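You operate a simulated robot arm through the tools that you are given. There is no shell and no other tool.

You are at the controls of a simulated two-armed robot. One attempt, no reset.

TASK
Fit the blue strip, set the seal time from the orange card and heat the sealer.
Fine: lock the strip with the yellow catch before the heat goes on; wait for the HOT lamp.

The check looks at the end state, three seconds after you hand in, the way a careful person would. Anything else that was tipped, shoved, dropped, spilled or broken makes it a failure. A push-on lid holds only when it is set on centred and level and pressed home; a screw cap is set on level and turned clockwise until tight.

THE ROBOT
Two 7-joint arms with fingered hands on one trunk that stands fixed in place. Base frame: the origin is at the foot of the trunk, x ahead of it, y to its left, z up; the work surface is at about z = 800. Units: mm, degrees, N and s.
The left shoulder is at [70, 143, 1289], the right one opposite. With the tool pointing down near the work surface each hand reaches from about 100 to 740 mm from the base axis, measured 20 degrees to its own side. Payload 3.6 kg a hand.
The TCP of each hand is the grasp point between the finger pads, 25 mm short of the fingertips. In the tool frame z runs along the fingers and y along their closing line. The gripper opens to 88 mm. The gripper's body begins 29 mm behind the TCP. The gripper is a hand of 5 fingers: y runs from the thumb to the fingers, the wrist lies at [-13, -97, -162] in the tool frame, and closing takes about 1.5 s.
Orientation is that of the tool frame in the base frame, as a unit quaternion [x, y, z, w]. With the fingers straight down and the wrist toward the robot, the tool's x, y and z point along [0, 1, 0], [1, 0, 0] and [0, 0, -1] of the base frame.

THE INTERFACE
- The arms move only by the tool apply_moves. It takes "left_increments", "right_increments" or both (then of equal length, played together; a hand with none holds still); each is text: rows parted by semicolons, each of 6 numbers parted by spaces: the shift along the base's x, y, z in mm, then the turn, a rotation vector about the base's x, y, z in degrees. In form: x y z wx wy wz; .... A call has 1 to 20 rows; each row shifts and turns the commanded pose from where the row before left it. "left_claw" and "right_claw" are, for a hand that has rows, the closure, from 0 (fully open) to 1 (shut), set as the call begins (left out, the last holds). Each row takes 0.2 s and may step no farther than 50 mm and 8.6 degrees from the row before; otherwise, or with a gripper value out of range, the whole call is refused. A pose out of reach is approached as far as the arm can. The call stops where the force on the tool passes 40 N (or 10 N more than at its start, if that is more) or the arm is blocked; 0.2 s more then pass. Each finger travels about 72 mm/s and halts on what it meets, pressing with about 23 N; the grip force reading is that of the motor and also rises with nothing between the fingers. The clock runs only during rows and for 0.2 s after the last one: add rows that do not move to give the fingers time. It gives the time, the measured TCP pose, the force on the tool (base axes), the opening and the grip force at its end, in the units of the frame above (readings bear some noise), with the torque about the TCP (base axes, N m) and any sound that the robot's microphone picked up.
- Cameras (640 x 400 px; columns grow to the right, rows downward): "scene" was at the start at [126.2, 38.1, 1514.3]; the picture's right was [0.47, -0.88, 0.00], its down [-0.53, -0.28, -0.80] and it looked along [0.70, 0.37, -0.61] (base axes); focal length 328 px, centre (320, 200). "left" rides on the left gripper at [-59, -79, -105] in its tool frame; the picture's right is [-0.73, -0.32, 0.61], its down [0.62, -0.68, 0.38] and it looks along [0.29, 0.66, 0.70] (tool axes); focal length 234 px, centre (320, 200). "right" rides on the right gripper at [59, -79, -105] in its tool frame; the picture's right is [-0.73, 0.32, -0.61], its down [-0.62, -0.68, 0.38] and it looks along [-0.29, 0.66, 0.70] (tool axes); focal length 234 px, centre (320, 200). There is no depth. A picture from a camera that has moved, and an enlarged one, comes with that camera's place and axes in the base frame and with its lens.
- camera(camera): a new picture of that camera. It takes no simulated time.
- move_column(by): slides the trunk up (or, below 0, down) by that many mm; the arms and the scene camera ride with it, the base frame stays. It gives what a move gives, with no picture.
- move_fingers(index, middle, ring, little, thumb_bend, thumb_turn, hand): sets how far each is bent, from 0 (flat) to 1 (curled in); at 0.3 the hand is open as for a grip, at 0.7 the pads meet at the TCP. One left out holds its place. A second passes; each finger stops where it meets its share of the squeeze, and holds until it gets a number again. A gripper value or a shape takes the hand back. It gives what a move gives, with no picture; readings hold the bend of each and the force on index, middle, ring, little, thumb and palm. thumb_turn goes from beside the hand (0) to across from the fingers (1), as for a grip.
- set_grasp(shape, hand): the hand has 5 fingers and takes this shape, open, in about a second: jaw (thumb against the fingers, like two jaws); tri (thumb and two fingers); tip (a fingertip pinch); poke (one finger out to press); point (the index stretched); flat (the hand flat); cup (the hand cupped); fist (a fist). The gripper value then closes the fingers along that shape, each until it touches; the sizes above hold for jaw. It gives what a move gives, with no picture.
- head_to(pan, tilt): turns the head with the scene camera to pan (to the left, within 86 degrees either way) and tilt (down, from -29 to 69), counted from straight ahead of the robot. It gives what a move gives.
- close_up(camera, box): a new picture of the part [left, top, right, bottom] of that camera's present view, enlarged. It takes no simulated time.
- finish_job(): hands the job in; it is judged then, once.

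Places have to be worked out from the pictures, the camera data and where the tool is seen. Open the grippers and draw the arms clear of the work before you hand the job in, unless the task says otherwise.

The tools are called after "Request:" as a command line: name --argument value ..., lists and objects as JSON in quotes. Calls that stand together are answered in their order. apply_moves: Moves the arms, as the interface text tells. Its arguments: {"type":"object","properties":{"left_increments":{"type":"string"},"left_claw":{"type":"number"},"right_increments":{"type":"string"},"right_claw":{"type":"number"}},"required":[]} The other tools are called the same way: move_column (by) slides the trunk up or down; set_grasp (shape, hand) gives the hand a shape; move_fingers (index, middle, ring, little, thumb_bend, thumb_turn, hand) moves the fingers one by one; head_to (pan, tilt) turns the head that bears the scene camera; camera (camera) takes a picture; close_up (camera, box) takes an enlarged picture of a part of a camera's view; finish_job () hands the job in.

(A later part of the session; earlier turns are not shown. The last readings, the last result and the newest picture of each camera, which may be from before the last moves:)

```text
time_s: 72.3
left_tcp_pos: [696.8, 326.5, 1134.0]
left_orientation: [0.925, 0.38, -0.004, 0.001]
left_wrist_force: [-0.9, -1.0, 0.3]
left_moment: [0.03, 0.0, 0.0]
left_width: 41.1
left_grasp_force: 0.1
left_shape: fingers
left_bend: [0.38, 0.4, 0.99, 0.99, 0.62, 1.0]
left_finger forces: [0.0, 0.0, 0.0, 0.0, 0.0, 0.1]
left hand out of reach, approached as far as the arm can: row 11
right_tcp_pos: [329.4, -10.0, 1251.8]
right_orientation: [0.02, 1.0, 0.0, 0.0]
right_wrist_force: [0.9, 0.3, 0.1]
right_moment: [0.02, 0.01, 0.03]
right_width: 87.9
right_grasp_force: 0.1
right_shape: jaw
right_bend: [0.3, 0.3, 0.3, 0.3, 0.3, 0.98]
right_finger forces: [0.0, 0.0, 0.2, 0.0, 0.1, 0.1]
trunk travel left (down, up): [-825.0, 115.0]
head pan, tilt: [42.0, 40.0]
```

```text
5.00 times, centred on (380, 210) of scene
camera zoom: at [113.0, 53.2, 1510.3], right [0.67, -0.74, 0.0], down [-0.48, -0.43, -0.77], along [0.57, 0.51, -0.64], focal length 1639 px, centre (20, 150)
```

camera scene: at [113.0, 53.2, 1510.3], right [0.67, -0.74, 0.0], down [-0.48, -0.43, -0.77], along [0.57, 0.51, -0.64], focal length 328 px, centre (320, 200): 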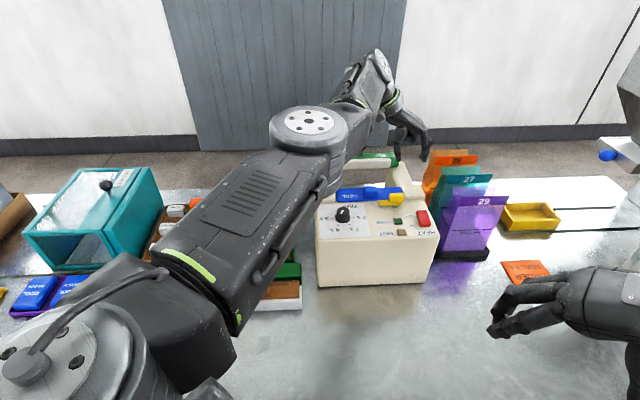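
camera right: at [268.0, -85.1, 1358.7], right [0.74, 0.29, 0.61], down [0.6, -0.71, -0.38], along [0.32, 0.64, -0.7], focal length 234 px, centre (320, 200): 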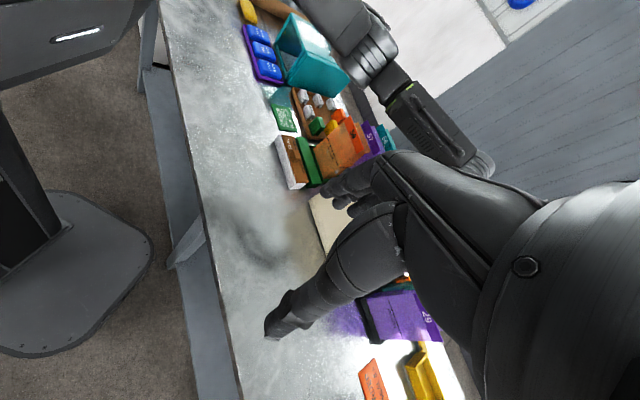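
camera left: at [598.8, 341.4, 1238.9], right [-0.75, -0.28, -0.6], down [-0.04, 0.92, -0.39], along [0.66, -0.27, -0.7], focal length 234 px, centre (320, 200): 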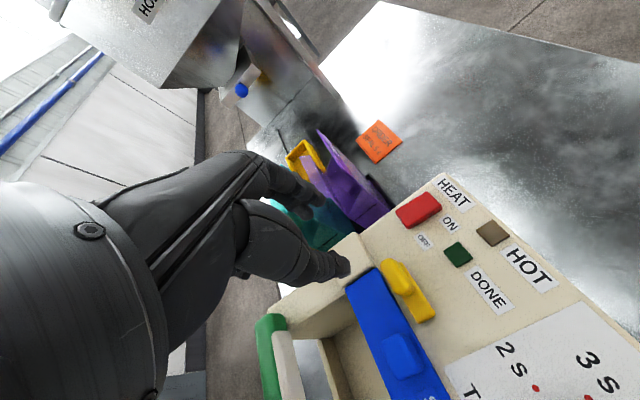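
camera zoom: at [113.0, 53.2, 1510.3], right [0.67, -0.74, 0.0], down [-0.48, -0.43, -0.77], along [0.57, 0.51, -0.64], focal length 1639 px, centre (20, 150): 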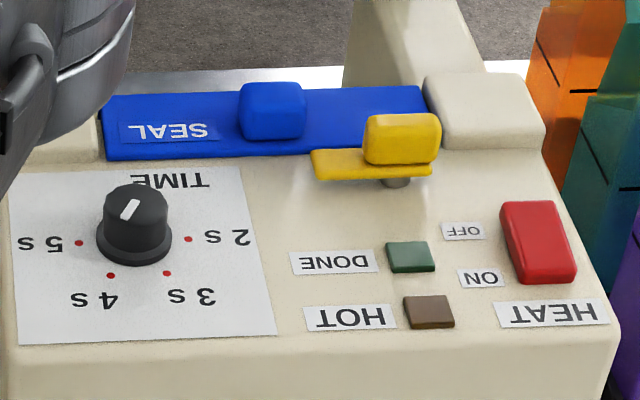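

Both views are clear. I zoom further on the catch's pin and handle to fix the pivot location.

Request:
close_up --camera "scene" --box '[375, 188, 415, 212]'

Request:
close_up --camera "left" --box '[370, 250, 450, 330]'

Request:
close_up --camera "scene" --box '[335, 205, 375, 240]'

Request:
close_up --camera "scene" --box '[395, 200, 445, 240]'

```text
16.00 times, centred on (395, 200) of scene
camera zoom: at [113.0, 53.2, 1510.3], right [0.67, -0.74, 0.0], down [-0.48, -0.43, -0.77], along [0.57, 0.51, -0.64], focal length 5245 px, centre (-880, 200)
```

zoom: 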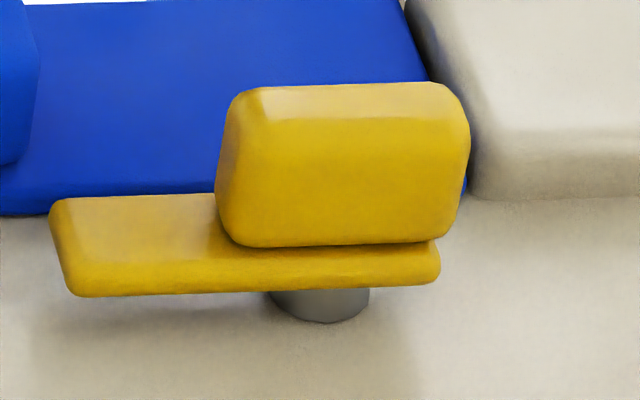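

```text
5.00 times, centred on (410, 290) of left
camera zoom: at [598.8, 341.4, 1238.9], right [-0.75, -0.28, -0.6], down [-0.04, 0.92, -0.39], along [0.66, -0.27, -0.7], focal length 1171 px, centre (-130, -250)
```

zoom: 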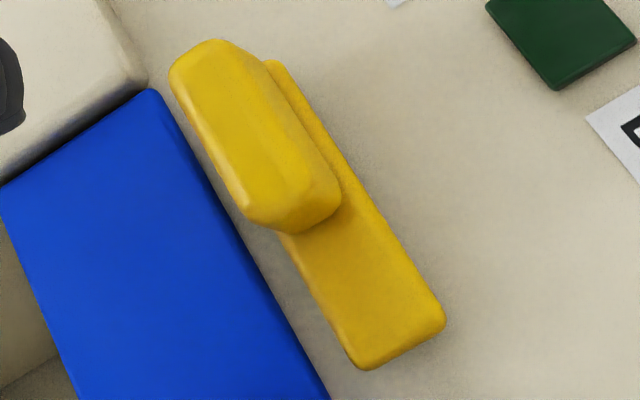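

```text
11.43 times, centred on (355, 222) of scene
camera zoom: at [113.0, 53.2, 1510.3], right [0.67, -0.74, 0.0], down [-0.48, -0.43, -0.77], along [0.57, 0.51, -0.64], focal length 3746 px, centre (-80, -57)
```

zoom: 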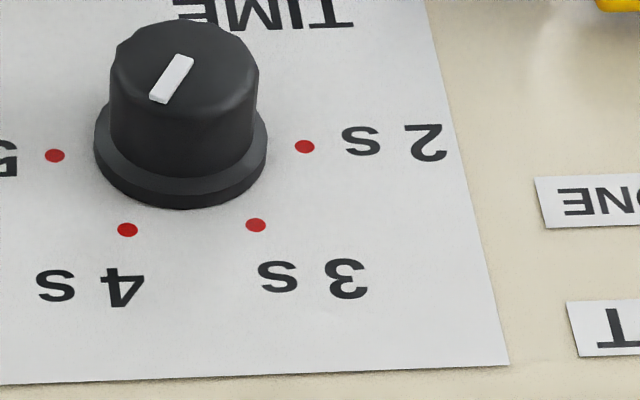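

```text
10.00 times, centred on (420, 220) of scene
camera zoom: at [113.0, 53.2, 1510.3], right [0.67, -0.74, 0.0], down [-0.48, -0.43, -0.77], along [0.57, 0.51, -0.64], focal length 3278 px, centre (-680, 0)
```

zoom: 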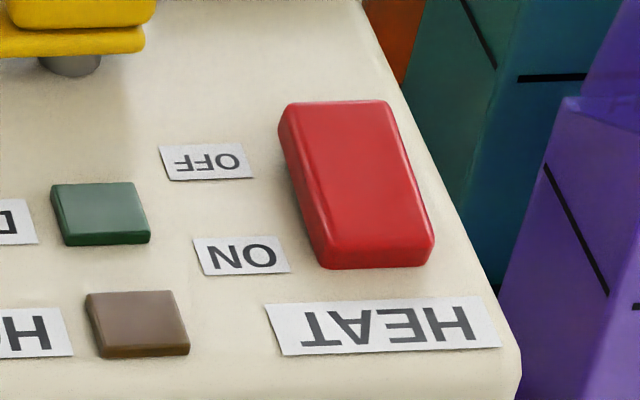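

The pivot is near (693, 328), with handle height z 989–1015 and panel level about 975. I turn the hand back to θ=45° above the catch and set a symmetric small opening.

Request:
apply_moves --left_increments "0 0 0 0 0 8.2; 0 0 0 0 0 8.2; 0 0 0 0 0 8.2; 0 0 0 0 0 8.2; 0 0 0 0 0 8.2; 0 0 0 0 0 8.2; 0 0 0 0 0 8.2; 0 0 0 0 0 8.2; 0 0 0 0 0 8.2; -2 1 -10 0 0 8.2; -2 0.6 -20 0 0 8.2; 0 0 0 0 0 0"

Request:
move_fingers --hand "left" --index 0.48 --middle 0.48 --thumb_bend 0.48

Request:
close_up --camera "left" --box '[220, 120, 520, 320]'

```text
time_s: 74.9
left_tcp_pos: [691.6, 328.8, 1102.2]
left_orientation: [0.382, 0.924, -0.001, 0.003]
left_wrist_force: [-1.1, -0.7, 0.9]
left_moment: [0.0, 0.01, 0.0]
left_width: 41.6
left_grasp_force: 0.1
left_shape: fingers
left_bend: [0.38, 0.4, 0.99, 0.99, 0.62, 1.0]
left_finger forces: [0.0, 0.0, 0.0, 0.0, 0.0, 0.1]
right_tcp_pos: [328.8, -9.4, 1253.0]
right_orientation: [0.02, 1.0, 0.0, 0.0]
right_wrist_force: [0.2, 0.1, -0.3]
right_moment: [-0.02, 0.01, -0.03]
right_width: 87.7
right_grasp_force: 0.1
right_shape: jaw
right_bend: [0.3, 0.3, 0.3, 0.3, 0.3, 0.98]
right_finger forces: [0.1, 0.0, 0.0, 0.0, 0.0, 0.1]
trunk travel left (down, up): [-825.0, 115.0]
head pan, tilt: [42.0, 40.0]
```

```text
time_s: 75.9
left_tcp_pos: [693.8, 329.9, 1103.2]
left_orientation: [0.382, 0.924, -0.002, 0.003]
left_wrist_force: [-0.3, -0.2, -0.3]
left_moment: [-0.04, 0.0, -0.02]
left_width: 45.6
left_grasp_force: 0.1
left_shape: fingers
left_bend: [0.48, 0.48, 0.99, 0.99, 0.48, 1.0]
left_finger forces: [0.0, 0.0, 0.1, 0.0, 0.1, 0.1]
right_tcp_pos: [330.5, -9.9, 1252.9]
right_orientation: [0.021, 1.0, -0.001, 0.0]
right_wrist_force: [0.4, 0.0, -0.6]
right_moment: [0.01, 0.01, -0.01]
right_width: 87.8
right_grasp_force: 0.1
right_shape: jaw
right_bend: [0.3, 0.3, 0.3, 0.3, 0.3, 0.98]
right_finger forces: [0.0, 0.0, 0.0, 0.0, 0.1, 0.0]
trunk travel left (down, up): [-825.0, 115.0]
head pan, tilt: [42.0, 40.0]
```

```text
2.00 times, centred on (370, 220) of left
camera zoom: at [677.2, 231.6, 1208.4], right [0.29, -0.75, -0.6], down [-0.92, -0.04, -0.39], along [0.26, 0.67, -0.7], focal length 468 px, centre (220, 160)
```

zoom: 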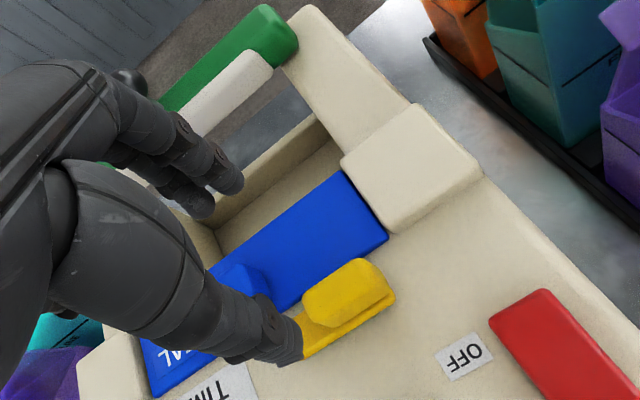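

The handle reads about (693, 325), so I shift 3 mm and descend to just above it, then check.

Request:
apply_moves --left_increments "0 -3 -20 0 0 0; 0 0 -20 0 0 0; 0 0 -15 0 0 0; 0 0 0 0 0 0"

Request:
close_up --camera "left" --box '[220, 120, 460, 320]'

Request:
close_up --camera "scene" --box '[340, 150, 440, 230]'

```text
time_s: 76.9
left_tcp_pos: [691.7, 326.1, 1047.9]
left_orientation: [0.382, 0.924, -0.002, 0.003]
left_wrist_force: [0.2, 0.7, 0.5]
left_moment: [0.04, -0.04, -0.01]
left_width: 45.7
left_grasp_force: 0.1
left_shape: fingers
left_bend: [0.48, 0.48, 0.99, 0.99, 0.48, 1.0]
left_finger forces: [0.1, 0.0, 0.0, 0.0, 0.0, 0.1]
right_tcp_pos: [328.7, -8.8, 1253.0]
right_orientation: [0.02, 1.0, 0.0, 0.0]
right_wrist_force: [0.3, -0.8, 0.1]
right_moment: [0.02, -0.04, 0.01]
right_width: 87.7
right_grasp_force: 0.1
right_shape: jaw
right_bend: [0.3, 0.3, 0.3, 0.3, 0.3, 0.98]
right_finger forces: [0.1, 0.1, 0.0, 0.1, 0.0, 0.0]
trunk travel left (down, up): [-825.0, 115.0]
head pan, tilt: [42.0, 40.0]
```

```text
2.00 times, centred on (340, 220) of left
camera zoom: at [676.5, 228.7, 1153.2], right [0.29, -0.74, -0.6], down [-0.92, -0.04, -0.39], along [0.26, 0.67, -0.7], focal length 468 px, centre (280, 160)
```

zoom: 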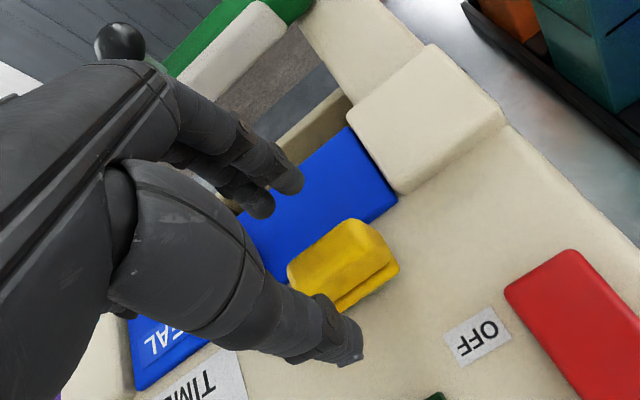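

```text
5.00 times, centred on (390, 190) of scene
camera zoom: at [112.9, 53.8, 1510.2], right [0.67, -0.74, 0.0], down [-0.48, -0.43, -0.77], along [0.57, 0.51, -0.64], focal length 1639 px, centre (-30, 250)
```

zoom: 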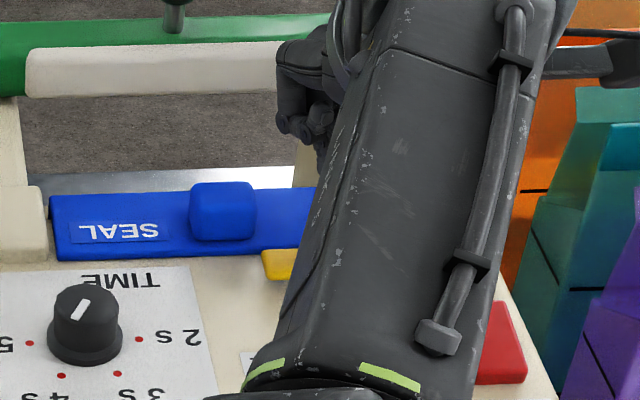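

The hand is over the pivot with the handle between thumb and fingers. I go down to z 1026.

Request:
apply_moves --left_increments "0 0 -10 0 0 0; 0 0 -6 0 0 0; 0 0 -5 0 0 0; 0 0 0 0 0 0"

Request:
close_up --camera "left" --box '[240, 140, 440, 300]'

```text
time_s: 77.9
left_tcp_pos: [692.0, 328.3, 1027.1]
left_orientation: [0.382, 0.924, -0.001, 0.003]
left_wrist_force: [0.3, 0.4, -0.6]
left_moment: [0.01, -0.03, -0.03]
left_width: 45.9
left_grasp_force: 0.0
left_shape: fingers
left_bend: [0.48, 0.48, 0.99, 0.99, 0.48, 1.0]
left_finger forces: [0.1, 0.0, 0.1, 0.0, 0.0, 0.0]
right_tcp_pos: [330.2, -9.7, 1252.2]
right_orientation: [0.021, 1.0, 0.001, 0.0]
right_wrist_force: [0.7, -1.2, -0.2]
right_moment: [0.02, 0.0, -0.02]
right_width: 87.7
right_grasp_force: 0.1
right_shape: jaw
right_bend: [0.3, 0.3, 0.3, 0.3, 0.3, 0.98]
right_finger forces: [0.0, 0.0, 0.0, 0.1, 0.0, 0.1]
trunk travel left (down, up): [-825.0, 115.0]
head pan, tilt: [42.0, 40.0]
```

```text
2.50 times, centred on (340, 220) of left
camera zoom: at [676.6, 228.9, 1132.3], right [0.29, -0.75, -0.6], down [-0.92, -0.04, -0.39], along [0.26, 0.67, -0.7], focal length 585 px, centre (270, 150)
```

zoom: 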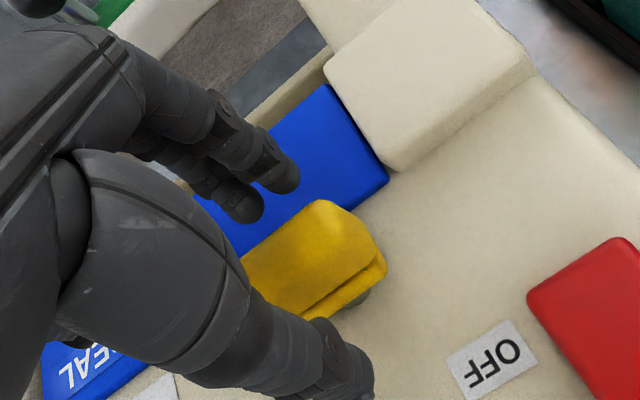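

The handle sits between the pads. I close the thumb and fingers on it.

Request:
move_fingers --hand "left" --index 0.75 --middle 0.75 --thumb_bend 0.8

Request:
close_up --camera "left" --box '[240, 140, 440, 300]'

```text
time_s: 78.9
left_tcp_pos: [692.3, 327.7, 1026.1]
left_orientation: [0.383, 0.924, -0.002, 0.003]
left_wrist_force: [2.9, 4.3, -1.2]
left_moment: [0.05, -0.08, -0.04]
left_width: 8.6
left_grasp_force: 14.6
left_shape: fingers
left_bend: [0.6, 0.62, 0.99, 0.99, 0.69, 1.0]
left_finger forces: [8.1, 8.7, 0.0, 0.0, 11.7, 0.0]
right_tcp_pos: [330.0, -7.2, 1251.9]
right_orientation: [0.02, 1.0, -0.001, -0.001]
right_wrist_force: [0.4, 0.4, -0.1]
right_moment: [-0.02, -0.02, -0.01]
right_width: 87.8
right_grasp_force: 0.1
right_shape: jaw
right_bend: [0.3, 0.3, 0.3, 0.3, 0.3, 0.98]
right_finger forces: [0.1, 0.0, 0.0, 0.0, 0.0, 0.0]
trunk travel left (down, up): [-825.0, 115.0]
head pan, tilt: [42.0, 40.0]
```

```text
2.50 times, centred on (340, 220) of left
camera zoom: at [677.5, 230.2, 1131.5], right [0.29, -0.75, -0.6], down [-0.92, -0.04, -0.39], along [0.26, 0.66, -0.7], focal length 585 px, centre (270, 150)
```

zoom: 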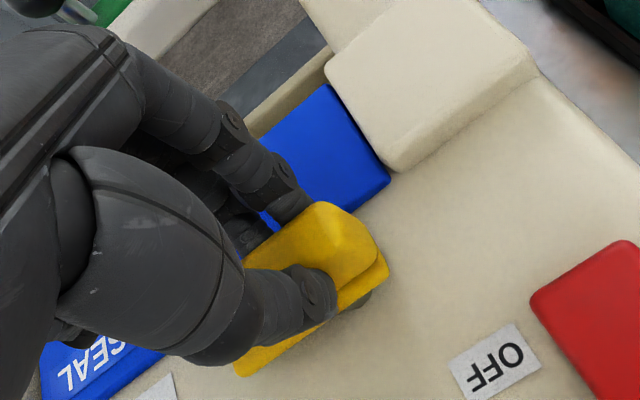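

The handle is gripped at about 4 mm beyond the TCP. I start turning clockwise about the pivot in stages, watching forces.

Request:
apply_moves --left_increments "-0.4 0.4 0 0 0 -8.2; -0.3 0.5 0 0 0 -8.2; -0.2 0.5 0 0 0 -8.2; 0 0 0 0 0 0"

Request:
camera --camera "left"

```text
time_s: 79.9
left_tcp_pos: [692.2, 329.0, 1026.3]
left_orientation: [0.572, 0.821, -0.002, 0.001]
left_wrist_force: [3.2, 5.4, -1.4]
left_moment: [0.12, -0.05, 0.04]
left_width: 9.3
left_grasp_force: 14.4
left_shape: fingers
left_bend: [0.59, 0.63, 0.99, 0.99, 0.7, 1.0]
left_finger forces: [9.0, 7.5, 0.1, 0.1, 11.6, 0.0]
right_tcp_pos: [329.9, -8.9, 1251.7]
right_orientation: [0.02, 1.0, -0.001, -0.002]
right_wrist_force: [-0.6, 0.2, 0.0]
right_moment: [0.01, -0.02, -0.01]
right_width: 87.9
right_grasp_force: 0.0
right_shape: jaw
right_bend: [0.3, 0.3, 0.3, 0.3, 0.3, 0.98]
right_finger forces: [0.1, 0.1, 0.1, 0.0, 0.0, 0.0]
trunk travel left (down, up): [-825.0, 115.0]
head pan, tilt: [42.0, 40.0]
```

```text
taken
camera left: at [637.6, 246.4, 1131.3], right [-0.05, -0.8, -0.6], down [-0.86, 0.35, -0.39], along [0.52, 0.49, -0.7], focal length 234 px, centre (320, 200)
```

left: 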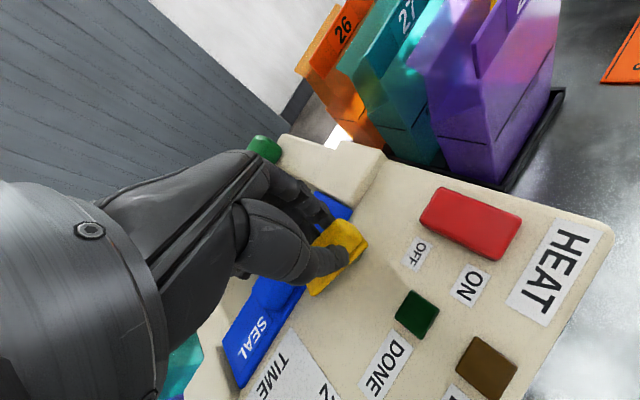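

The catch is turning with the hand and forces are low. I continue the turn.

Request:
apply_moves --left_increments "-0.1 0.5 0 0 0 -8.2; 0 0.5 0 0 0 -8.2; 0 0.5 0 0 0 -8.2; 0.1 0.5 0 0 0 -8.2; 0 0 0 0 0 0"

Request:
apply_moves --left_increments "0.2 0.5 0 0 0 -8.2; 0.3 0.5 0 0 0 -8.2; 0 0 0 0 0 0"

Request:
camera --camera "left"

Request:
close_up --camera "scene" --box '[320, 150, 440, 230]'

```text
time_s: 81.1
left_tcp_pos: [693.4, 330.4, 1027.0]
left_orientation: [0.781, 0.625, -0.005, 0.002]
left_wrist_force: [4.6, 2.0, -1.5]
left_moment: [0.06, -0.09, -0.01]
left_width: 9.0
left_grasp_force: 14.0
left_shape: fingers
left_bend: [0.59, 0.63, 0.99, 0.99, 0.7, 1.0]
left_finger forces: [8.7, 7.3, 0.0, 0.0, 12.3, 0.0]
right_tcp_pos: [331.8, -9.4, 1252.1]
right_orientation: [0.021, 1.0, -0.001, -0.001]
right_wrist_force: [0.0, 0.5, -0.5]
right_moment: [0.01, -0.01, 0.02]
right_width: 87.7
right_grasp_force: 0.1
right_shape: jaw
right_bend: [0.3, 0.3, 0.3, 0.3, 0.3, 0.98]
right_finger forces: [0.0, 0.0, 0.0, 0.0, 0.1, 0.1]
trunk travel left (down, up): [-825.0, 115.0]
head pan, tilt: [42.0, 40.0]
```

```text
time_s: 81.9
left_tcp_pos: [693.8, 331.1, 1026.3]
left_orientation: [0.861, 0.509, -0.004, 0.001]
left_wrist_force: [3.1, 0.8, -2.1]
left_moment: [0.02, -0.05, 0.05]
left_width: 9.5
left_grasp_force: 14.1
left_shape: fingers
left_bend: [0.59, 0.63, 0.99, 0.99, 0.7, 1.0]
left_finger forces: [8.4, 6.9, 0.0, 0.0, 12.6, 0.0]
right_tcp_pos: [330.0, -9.9, 1253.1]
right_orientation: [0.02, 1.0, 0.0, -0.002]
right_wrist_force: [0.4, 0.5, 0.2]
right_moment: [-0.03, 0.01, 0.01]
right_width: 87.9
right_grasp_force: 0.1
right_shape: jaw
right_bend: [0.3, 0.3, 0.3, 0.3, 0.3, 0.98]
right_finger forces: [0.0, 0.0, 0.0, 0.0, 0.0, 0.0]
trunk travel left (down, up): [-825.0, 115.0]
head pan, tilt: [42.0, 40.0]
```

```text
taken
camera left: at [595.3, 317.4, 1131.5], right [-0.64, -0.48, -0.6], down [-0.3, 0.87, -0.39], along [0.71, -0.07, -0.7], focal length 234 px, centre (320, 200)
```

left: 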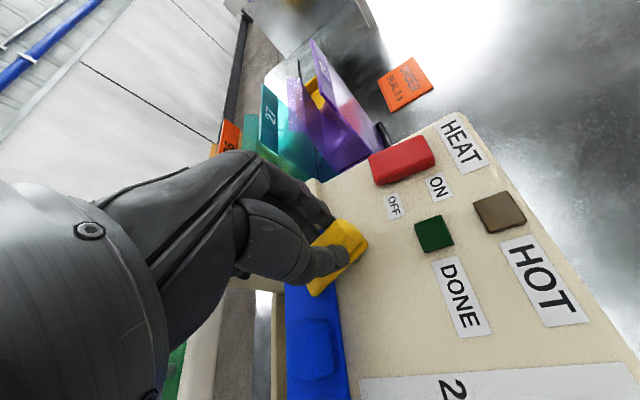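

```text
5.00 times, centred on (380, 190) of scene
camera zoom: at [114.4, 54.5, 1510.1], right [0.67, -0.74, 0.0], down [-0.48, -0.43, -0.77], along [0.57, 0.51, -0.64], focal length 1639 px, centre (20, 250)
```

zoom: 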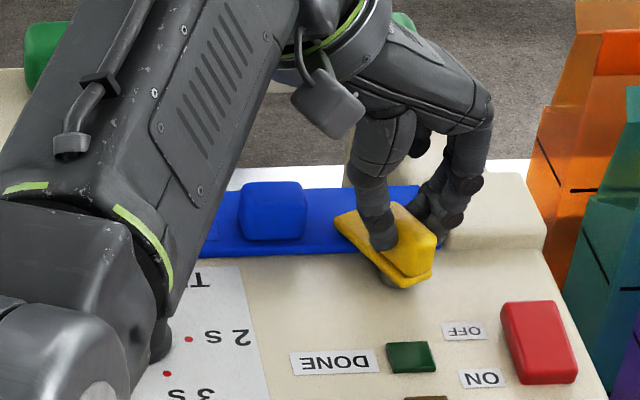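

The catch plate is already over the strip; about 16° remain. I finish the turn.

Request:
apply_moves --left_increments "0.3 0.4 0 0 0 -8.2; 0.4 0.4 0 0 0 -8.2; 0 0 0 0 0 0"

Request:
camera --camera "left"

Request:
close_up --camera "scene" --box '[360, 170, 420, 215]'

```text
time_s: 82.7
left_tcp_pos: [689.7, 329.0, 1026.5]
left_orientation: [0.925, 0.381, -0.003, 0.002]
left_wrist_force: [20.2, 5.8, 1.8]
left_moment: [0.07, -0.4, 0.12]
left_width: 9.5
left_grasp_force: 15.4
left_shape: fingers
left_bend: [0.58, 0.61, 0.99, 0.99, 0.7, 1.0]
left_finger forces: [9.8, 10.1, 0.0, 0.0, 9.9, 0.0]
left hand out of reach, approached as far as the arm can: row 2
right_tcp_pos: [334.5, -9.0, 1252.0]
right_orientation: [0.02, 1.0, -0.001, -0.002]
right_wrist_force: [0.6, -0.2, 0.6]
right_moment: [0.01, 0.0, 0.03]
right_width: 88.0
right_grasp_force: 0.0
right_shape: jaw
right_bend: [0.3, 0.3, 0.3, 0.3, 0.3, 0.98]
right_finger forces: [0.1, 0.0, 0.0, 0.0, 0.0, 0.1]
trunk travel left (down, up): [-825.0, 115.0]
head pan, tilt: [42.0, 40.0]
```

```text
taken
camera left: at [592.0, 343.7, 1131.1], right [-0.75, -0.29, -0.6], down [-0.04, 0.92, -0.39], along [0.66, -0.27, -0.7], focal length 234 px, centre (320, 200)
```

left: 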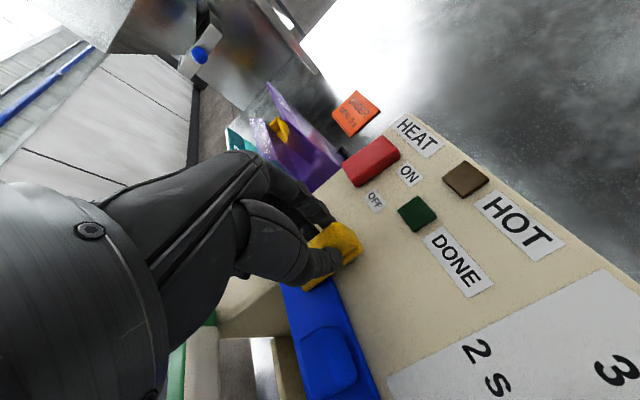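

```text
8.89 times, centred on (390, 192) of scene
camera zoom: at [118.2, 55.4, 1509.8], right [0.67, -0.74, 0.0], down [-0.48, -0.43, -0.76], along [0.57, 0.51, -0.65], focal length 2914 px, centre (-302, 267)
```

zoom: 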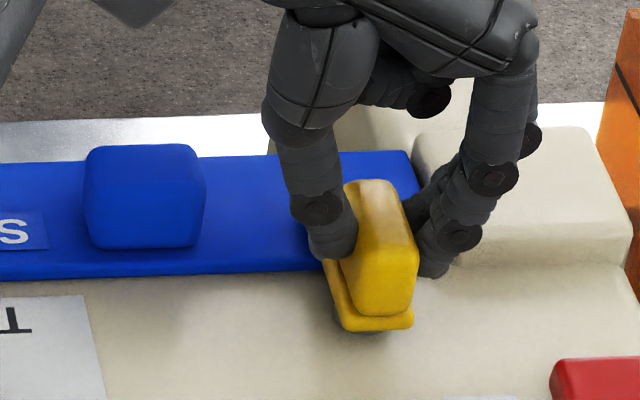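

The catch lies square across the strip now, and the remaining pull is only the arm straining at its limit. I open the fingers to let go.

Request:
move_fingers --hand "left" --index 0.42 --middle 0.42 --thumb_bend 0.5

Request:
close_up --camera "scene" --box '[360, 170, 420, 215]'

Request:
close_up --camera "left" --box '[240, 180, 420, 330]'

```text
time_s: 83.7
left_tcp_pos: [684.9, 329.0, 1028.0]
left_orientation: [0.925, 0.381, -0.003, 0.0]
left_wrist_force: [1.0, -0.3, 0.1]
left_moment: [0.0, -0.01, 0.02]
left_width: 49.8
left_grasp_force: 0.0
left_shape: fingers
left_bend: [0.42, 0.42, 0.99, 0.99, 0.5, 1.0]
left_finger forces: [0.0, 0.0, 0.1, 0.1, 0.1, 0.1]
right_tcp_pos: [328.9, -9.2, 1251.8]
right_orientation: [0.02, 1.0, 0.0, 0.0]
right_wrist_force: [1.1, 0.2, 0.3]
right_moment: [0.04, 0.0, -0.01]
right_width: 87.8
right_grasp_force: 0.1
right_shape: jaw
right_bend: [0.3, 0.3, 0.3, 0.3, 0.3, 0.98]
right_finger forces: [0.1, 0.1, 0.0, 0.1, 0.0, 0.0]
trunk travel left (down, up): [-825.0, 115.0]
head pan, tilt: [42.0, 40.0]
```

```text
8.89 times, centred on (390, 192) of scene
camera zoom: at [112.3, 53.8, 1510.3], right [0.67, -0.74, 0.0], down [-0.48, -0.43, -0.77], along [0.57, 0.51, -0.64], focal length 2914 px, centre (-302, 267)
```

zoom: 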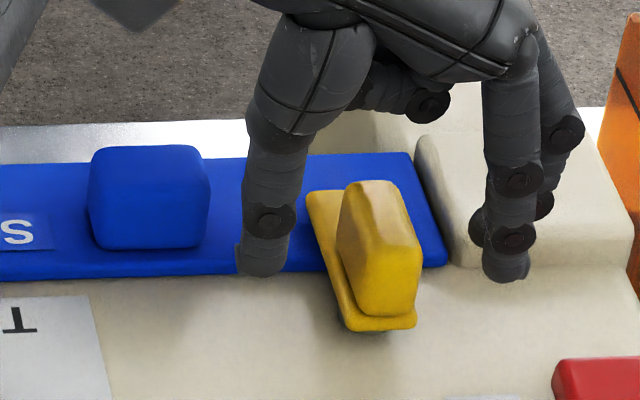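

```text
2.67 times, centred on (330, 255) of left
camera zoom: at [587.2, 342.4, 1133.2], right [-0.75, -0.29, -0.6], down [-0.04, 0.92, -0.39], along [0.66, -0.26, -0.7], focal length 624 px, centre (293, 53)
```

zoom: 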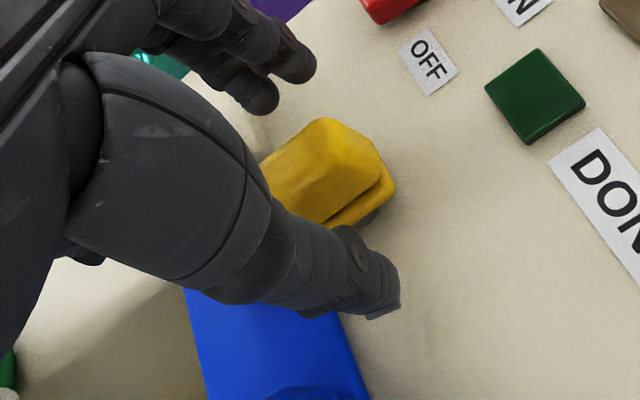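

The catch is fully across the strip. I raise the hand and move over the time dial, whose axis I put at (573, 395) with the pointer now at 4 s, turning the wrist so I can twist 60° clockwise.

Request:
apply_moves --left_increments "0 0 15 0 0 0; 0 0 30 0 0 0; 0 0 35 0 0 0; -11.2 6.6 0 0 0 7.5; -11.2 6.6 0 0 0 7.5; -11.2 6.6 0 0 0 7.5; -11.2 6.6 0 0 0 7.5; -11.2 6.6 0 0 0 7.5; -11.2 6.6 0 0 0 7.5; -11.2 6.6 0 0 0 7.5; -11.2 6.6 0 0 0 7.5; -11.2 6.6 0 0 0 7.5; -11.2 6.6 0 0 0 7.5; 0 0 0 0 0 0"

Request:
move_fingers --hand "left" --index 0.42 --middle 0.42 --thumb_bend 0.42

Request:
camera --camera "left"

Request:
close_up --camera "scene" --box '[320, 160, 440, 240]'

```text
time_s: 86.7
left_tcp_pos: [572.4, 394.4, 1107.7]
left_orientation: [0.501, 0.865, -0.002, 0.003]
left_wrist_force: [-0.2, 0.8, 0.9]
left_moment: [0.0, 0.0, 0.03]
left_width: 50.1
left_grasp_force: 0.1
left_shape: fingers
left_bend: [0.42, 0.42, 0.99, 0.99, 0.5, 1.0]
left_finger forces: [0.0, 0.0, 0.0, 0.1, 0.0, 0.1]
right_tcp_pos: [330.2, -9.2, 1252.1]
right_orientation: [0.02, 1.0, 0.001, 0.0]
right_wrist_force: [-0.5, 0.0, -0.3]
right_moment: [-0.05, 0.02, -0.02]
right_width: 87.9
right_grasp_force: 0.1
right_shape: jaw
right_bend: [0.3, 0.3, 0.3, 0.3, 0.3, 0.98]
right_finger forces: [0.0, 0.1, 0.0, 0.0, 0.0, 0.0]
trunk travel left (down, up): [-825.0, 115.0]
head pan, tilt: [42.0, 40.0]
```

```text
time_s: 87.7
left_tcp_pos: [572.7, 395.1, 1108.3]
left_orientation: [0.501, 0.865, -0.003, 0.002]
left_wrist_force: [0.4, 1.1, -1.2]
left_moment: [-0.03, 0.03, -0.01]
left_width: 58.6
left_grasp_force: 0.0
left_shape: fingers
left_bend: [0.42, 0.42, 0.99, 0.99, 0.42, 0.99]
left_finger forces: [0.1, 0.0, 0.1, 0.0, 0.0, 0.1]
right_tcp_pos: [329.3, -10.0, 1253.1]
right_orientation: [0.021, 1.0, 0.0, 0.001]
right_wrist_force: [0.2, -1.0, 0.1]
right_moment: [-0.01, -0.02, 0.0]
right_width: 87.9
right_grasp_force: 0.1
right_shape: jaw
right_bend: [0.3, 0.3, 0.3, 0.3, 0.3, 0.98]
right_finger forces: [0.0, 0.1, 0.0, 0.0, 0.0, 0.1]
trunk travel left (down, up): [-825.0, 115.0]
head pan, tilt: [42.0, 40.0]
```

```text
taken
camera left: at [532.5, 304.4, 1212.7], right [0.08, -0.79, -0.6], down [-0.9, 0.2, -0.39], along [0.43, 0.57, -0.7], focal length 234 px, centre (320, 200)
```

left: 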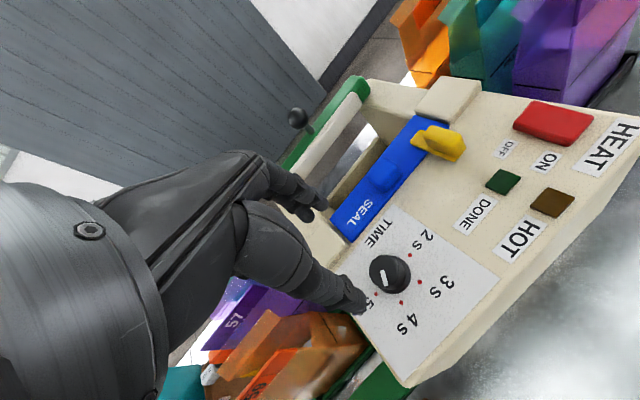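

```text
5.00 times, centred on (380, 200) of scene
camera zoom: at [112.9, 54.1, 1510.2], right [0.67, -0.74, 0.0], down [-0.48, -0.43, -0.77], along [0.57, 0.51, -0.64], focal length 1639 px, centre (20, 200)
```

zoom: 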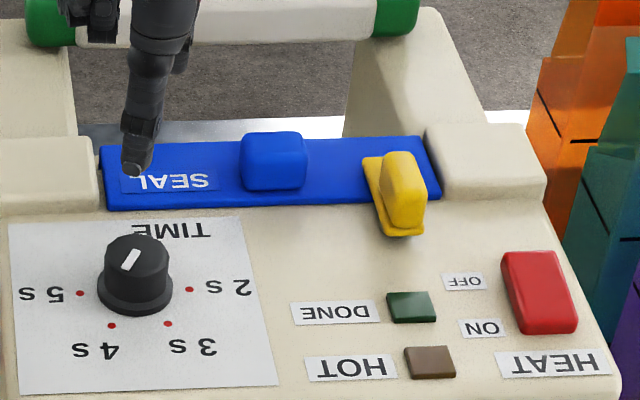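

The catch is across the strip and the dial pointer is at 4 s. The hand is centred over the dial, so I descend around it.

Request:
apply_moves --left_increments "0 0 -25 0 0 0; 0 0 -25 0 0 0; 0 0 -15 0 0 0; 0 0 0 0 0 0"

Request:
close_up --camera "left" --box '[220, 130, 460, 330]'

Request:
close_up --camera "scene" --box '[310, 160, 410, 240]'

```text
time_s: 88.7
left_tcp_pos: [572.0, 395.5, 1042.0]
left_orientation: [0.501, 0.865, -0.003, 0.002]
left_wrist_force: [-0.2, 0.1, 0.4]
left_moment: [0.0, -0.03, 0.03]
left_width: 59.1
left_grasp_force: 0.1
left_shape: fingers
left_bend: [0.42, 0.42, 0.99, 0.99, 0.42, 0.99]
left_finger forces: [0.1, 0.0, 0.0, 0.0, 0.0, 0.0]
right_tcp_pos: [329.6, -9.9, 1251.5]
right_orientation: [0.02, 1.0, 0.0, 0.0]
right_wrist_force: [-0.1, 0.6, 0.2]
right_moment: [-0.03, 0.0, 0.05]
right_width: 88.0
right_grasp_force: 0.2
right_shape: jaw
right_bend: [0.3, 0.3, 0.3, 0.3, 0.3, 0.98]
right_finger forces: [0.0, 0.0, 0.0, 0.1, 0.1, 0.1]
trunk travel left (down, up): [-825.0, 115.0]
head pan, tilt: [42.0, 40.0]
```

```text
2.00 times, centred on (340, 230) of left
camera zoom: at [532.6, 304.5, 1147.4], right [0.08, -0.79, -0.6], down [-0.9, 0.2, -0.39], along [0.43, 0.57, -0.7], focal length 468 px, centre (280, 140)
```

zoom: 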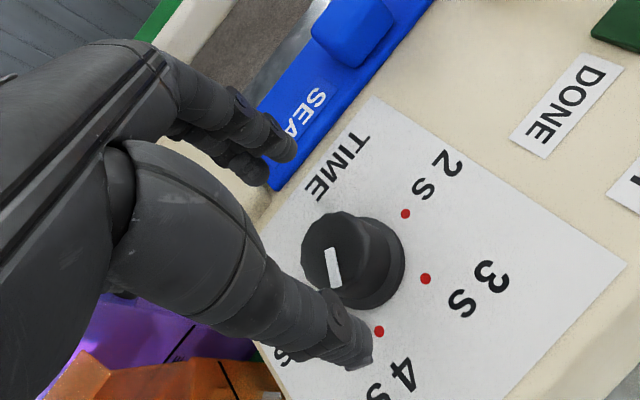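

```text
5.00 times, centred on (360, 200) of scene
camera zoom: at [112.9, 54.0, 1510.2], right [0.67, -0.74, 0.0], down [-0.48, -0.43, -0.77], along [0.57, 0.51, -0.64], focal length 1639 px, centre (120, 200)
```

zoom: 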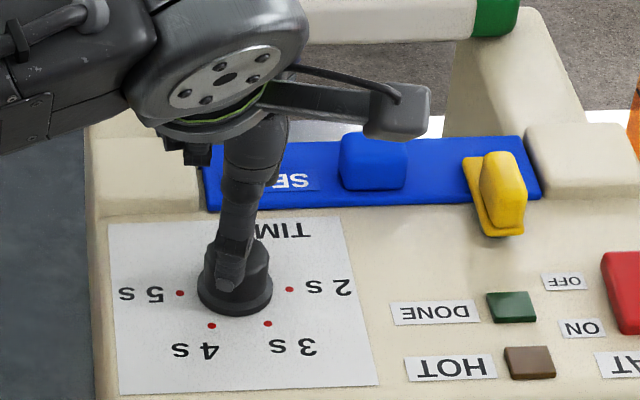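

The knob is about 3 mm nearer than the hand's centre, so I correct that and descend to grip depth.

Request:
apply_moves --left_increments "-2 -1.5 -8 0 0 0; 0 0 -8 0 0 0; 0 0 -6 0 0 0; 0 0 -3 0 0 0; 0 0 0 0 0 0"

Request:
close_up --camera "left" --box '[220, 130, 460, 330]'

```text
time_s: 89.9
left_tcp_pos: [571.3, 393.7, 1016.7]
left_orientation: [0.502, 0.865, -0.003, 0.004]
left_wrist_force: [0.3, 0.4, 1.2]
left_moment: [-0.01, 0.01, 0.02]
left_width: 58.7
left_grasp_force: 0.1
left_shape: fingers
left_bend: [0.42, 0.42, 0.99, 0.99, 0.42, 0.99]
left_finger forces: [0.0, 0.0, 0.1, 0.1, 0.0, 0.0]
right_tcp_pos: [329.0, -9.2, 1252.2]
right_orientation: [0.02, 1.0, 0.0, 0.0]
right_wrist_force: [-0.1, 0.4, 0.6]
right_moment: [0.0, 0.05, 0.0]
right_width: 87.9
right_grasp_force: 0.0
right_shape: jaw
right_bend: [0.3, 0.3, 0.3, 0.3, 0.3, 0.98]
right_finger forces: [0.0, 0.1, 0.1, 0.1, 0.0, 0.1]
trunk travel left (down, up): [-825.0, 115.0]
head pan, tilt: [42.0, 40.0]
```

```text
2.00 times, centred on (340, 230) of left
camera zoom: at [530.8, 302.9, 1122.5], right [0.08, -0.79, -0.6], down [-0.9, 0.2, -0.39], along [0.43, 0.57, -0.7], focal length 468 px, centre (280, 140)
```

zoom: 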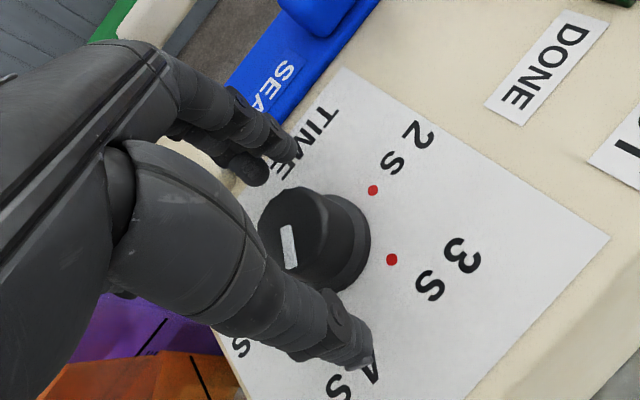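

The dial is between thumb and fingers with no contact. I close on it.

Request:
move_fingers --hand "left" --index 0.7 --middle 0.7 --thumb_bend 0.72

Request:
close_up --camera "left" --box '[220, 130, 460, 330]'

```text
time_s: 90.9
left_tcp_pos: [572.3, 394.1, 1016.4]
left_orientation: [0.502, 0.865, -0.004, 0.003]
left_wrist_force: [5.1, 3.7, 3.1]
left_moment: [0.12, -0.16, -0.04]
left_width: 19.9
left_grasp_force: 11.7
left_shape: fingers
left_bend: [0.59, 0.61, 0.99, 0.99, 0.62, 1.0]
left_finger forces: [6.9, 7.5, 0.0, 0.0, 7.7, 0.0]
right_tcp_pos: [330.5, -7.6, 1252.8]
right_orientation: [0.02, 1.0, -0.001, -0.001]
right_wrist_force: [1.0, -0.2, -0.3]
right_moment: [-0.02, -0.01, -0.05]
right_width: 87.8
right_grasp_force: 0.1
right_shape: jaw
right_bend: [0.3, 0.3, 0.3, 0.3, 0.3, 0.98]
right_finger forces: [0.0, 0.1, 0.0, 0.0, 0.0, 0.0]
trunk travel left (down, up): [-825.0, 115.0]
head pan, tilt: [42.0, 40.0]
```

```text
2.00 times, centred on (340, 230) of left
camera zoom: at [531.8, 303.5, 1122.3], right [0.08, -0.79, -0.6], down [-0.9, 0.2, -0.39], along [0.43, 0.57, -0.7], focal length 468 px, centre (280, 140)
```

zoom: 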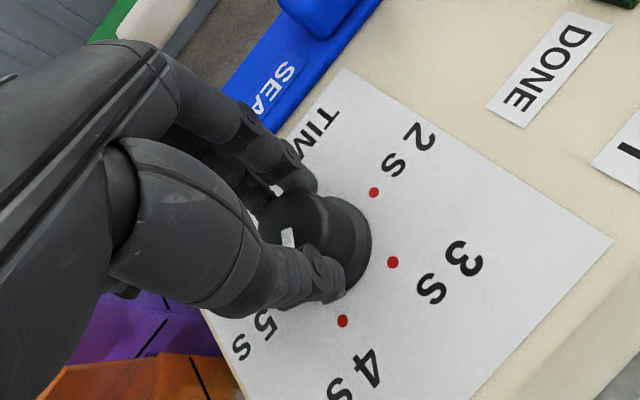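

The dial is held. I firm up the grip a little, then twist 60° clockwise.

Request:
move_fingers --hand "left" --index 0.8 --middle 0.8 --thumb_bend 0.85

Request:
apply_moves --left_increments "0 0 0 0 0 -7.5; 0 0 0 0 0 -7.5; 0 0 0 0 0 -7.5; 0 0 0 0 0 -7.5; 0 0 0 0 0 0"

Request:
close_up --camera "scene" --box '[310, 180, 390, 250]'

Request:
close_up --camera "left" --box '[220, 130, 460, 330]'

```text
time_s: 91.9
left_tcp_pos: [570.3, 393.2, 1016.9]
left_orientation: [0.501, 0.865, -0.002, 0.003]
left_wrist_force: [-4.7, 0.5, -4.9]
left_moment: [0.04, 0.02, 0.03]
left_width: 19.0
left_grasp_force: 17.1
left_shape: fingers
left_bend: [0.58, 0.58, 0.99, 0.99, 0.65, 1.0]
left_finger forces: [7.6, 7.9, 0.1, 0.0, 18.8, 0.0]
right_tcp_pos: [329.1, -8.5, 1252.7]
right_orientation: [0.021, 1.0, 0.0, 0.0]
right_wrist_force: [-0.4, 0.0, 0.5]
right_moment: [0.0, -0.01, 0.01]
right_width: 87.8
right_grasp_force: 0.2
right_shape: jaw
right_bend: [0.3, 0.3, 0.3, 0.3, 0.3, 0.98]
right_finger forces: [0.1, 0.0, 0.0, 0.0, 0.1, 0.1]
trunk travel left (down, up): [-825.0, 115.0]
head pan, tilt: [42.0, 40.0]
```

```text
time_s: 93.1
left_tcp_pos: [571.0, 393.9, 1017.2]
left_orientation: [0.709, 0.705, -0.003, 0.003]
left_wrist_force: [-7.2, 3.9, -5.0]
left_moment: [0.1, 0.08, 0.01]
left_width: 18.7
left_grasp_force: 16.8
left_shape: fingers
left_bend: [0.59, 0.59, 0.99, 0.99, 0.65, 1.0]
left_finger forces: [6.3, 7.7, 0.0, 0.0, 19.9, 0.1]
right_tcp_pos: [328.4, -7.4, 1252.1]
right_orientation: [0.019, 1.0, -0.001, 0.0]
right_wrist_force: [-0.3, -0.9, -0.2]
right_moment: [-0.02, 0.02, 0.02]
right_width: 87.9
right_grasp_force: 0.1
right_shape: jaw
right_bend: [0.3, 0.3, 0.3, 0.3, 0.3, 0.98]
right_finger forces: [0.0, 0.1, 0.1, 0.0, 0.0, 0.0]
trunk travel left (down, up): [-825.0, 115.0]
head pan, tilt: [42.0, 40.0]
```

```text
5.71 times, centred on (350, 215) of scene
camera zoom: at [111.9, 56.0, 1510.2], right [0.67, -0.74, 0.0], down [-0.48, -0.43, -0.77], along [0.57, 0.51, -0.64], focal length 1873 px, centre (149, 114)
```

zoom: 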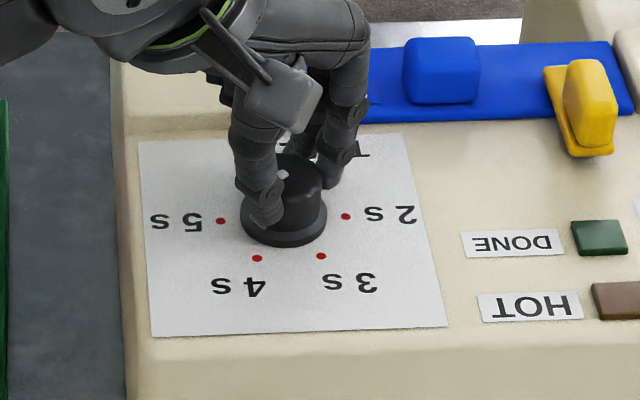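

```text
2.00 times, centred on (340, 230) of left
camera zoom: at [490.6, 336.1, 1122.3], right [-0.33, -0.73, -0.6], down [-0.68, 0.62, -0.39], along [0.66, 0.28, -0.7], focal length 468 px, centre (280, 140)
```

zoom: 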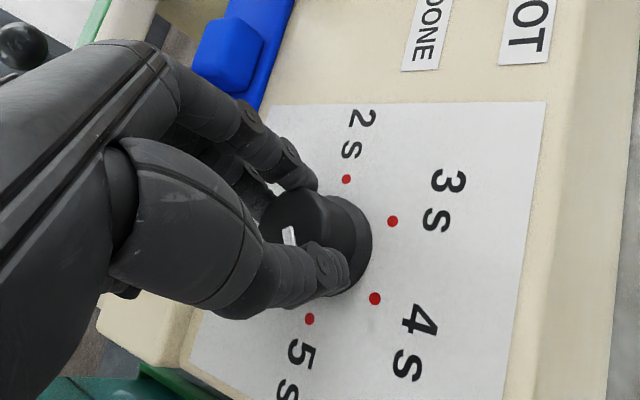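

The pointer mark stays fixed relative to the hand, so the dial is turning. I turn the remaining 30°.

Request:
apply_moves --left_increments "0 0 0 0 0 -7.5; 0 0 0 0 0 -7.5; 0 0 0 0 0 -7.5; 0 0 0 0 0 -7.5; 0 0 0 0 0 0"

Request:
close_up --camera "scene" --box '[310, 180, 390, 250]'

Request:
close_up --camera "left" --box '[220, 130, 460, 330]'

```text
time_s: 94.3
left_tcp_pos: [570.3, 395.3, 1016.9]
left_orientation: [0.867, 0.498, -0.004, 0.002]
left_wrist_force: [-7.0, 6.9, -4.3]
left_moment: [0.14, 0.12, -0.02]
left_width: 18.2
left_grasp_force: 17.1
left_shape: fingers
left_bend: [0.59, 0.6, 0.99, 0.99, 0.65, 0.99]
left_finger forces: [5.6, 7.0, 0.0, 0.0, 20.5, 0.0]
right_tcp_pos: [328.8, -6.6, 1253.3]
right_orientation: [0.02, 1.0, -0.001, 0.0]
right_wrist_force: [0.7, 0.3, -0.8]
right_moment: [-0.02, 0.02, -0.03]
right_width: 87.9
right_grasp_force: 0.2
right_shape: jaw
right_bend: [0.3, 0.3, 0.3, 0.3, 0.3, 0.98]
right_finger forces: [0.0, 0.1, 0.0, 0.0, 0.1, 0.0]
trunk travel left (down, up): [-825.0, 115.0]
head pan, tilt: [42.0, 40.0]
```

```text
5.71 times, centred on (350, 215) of scene
camera zoom: at [112.1, 56.9, 1510.2], right [0.67, -0.74, 0.0], down [-0.48, -0.43, -0.77], along [0.57, 0.51, -0.64], focal length 1873 px, centre (149, 114)
```

zoom: 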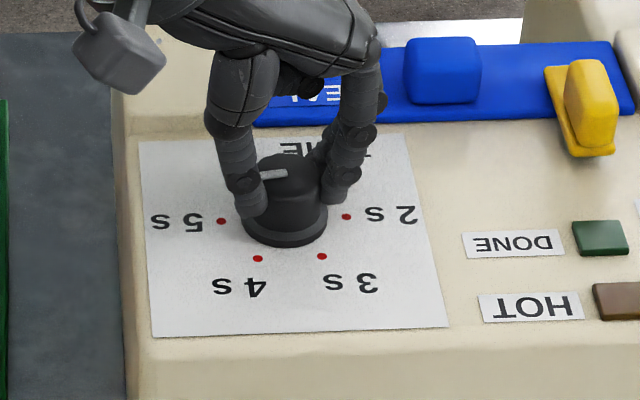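

```text
2.00 times, centred on (340, 230) of left
camera zoom: at [472.5, 384.1, 1122.3], right [-0.65, -0.47, -0.6], down [-0.28, 0.88, -0.39], along [0.71, -0.09, -0.7], focal length 468 px, centre (280, 140)
```

zoom: 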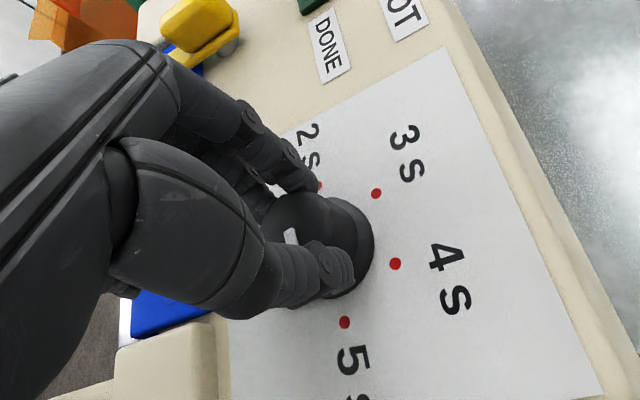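

The pointer now points toward 5 s. I release the dial and look closely.

Request:
move_fingers --hand "left" --index 0.42 --middle 0.42 --thumb_bend 0.42

Request:
close_up --camera "scene" --box '[325, 195, 375, 235]'

Request:
close_up --camera "left" --box '[260, 170, 420, 310]'

```text
time_s: 95.3
left_tcp_pos: [571.4, 392.6, 1018.8]
left_orientation: [0.867, 0.498, -0.003, 0.001]
left_wrist_force: [0.3, 0.3, -0.4]
left_moment: [-0.01, 0.0, 0.0]
left_width: 58.9
left_grasp_force: 0.1
left_shape: fingers
left_bend: [0.42, 0.42, 0.99, 0.99, 0.42, 0.99]
left_finger forces: [0.0, 0.1, 0.1, 0.1, 0.1, 0.0]
right_tcp_pos: [329.5, -9.2, 1252.7]
right_orientation: [0.019, 1.0, -0.001, 0.0]
right_wrist_force: [-0.6, -0.5, 0.2]
right_moment: [-0.02, 0.0, 0.0]
right_width: 87.7
right_grasp_force: 0.1
right_shape: jaw
right_bend: [0.3, 0.3, 0.3, 0.3, 0.3, 0.98]
right_finger forces: [0.1, 0.0, 0.0, 0.1, 0.0, 0.0]
trunk travel left (down, up): [-825.0, 115.0]
head pan, tilt: [42.0, 40.0]
```

```text
10.00 times, centred on (350, 215) of scene
camera zoom: at [113.2, 53.6, 1510.2], right [0.67, -0.74, 0.0], down [-0.48, -0.43, -0.77], along [0.57, 0.51, -0.64], focal length 3278 px, centre (20, 50)
```

zoom: 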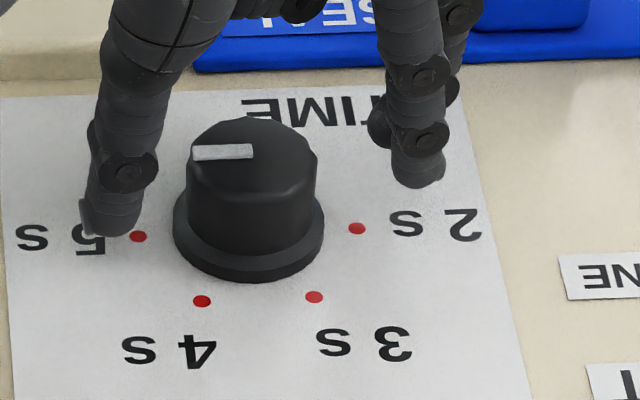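

```text
2.86 times, centred on (340, 240) of left
camera zoom: at [473.4, 381.4, 1122.9], right [-0.65, -0.47, -0.6], down [-0.28, 0.88, -0.39], along [0.71, -0.08, -0.7], focal length 669 px, centre (263, 86)
```

zoom: 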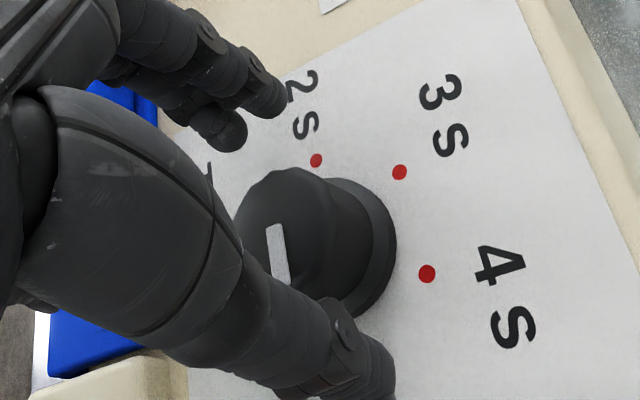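

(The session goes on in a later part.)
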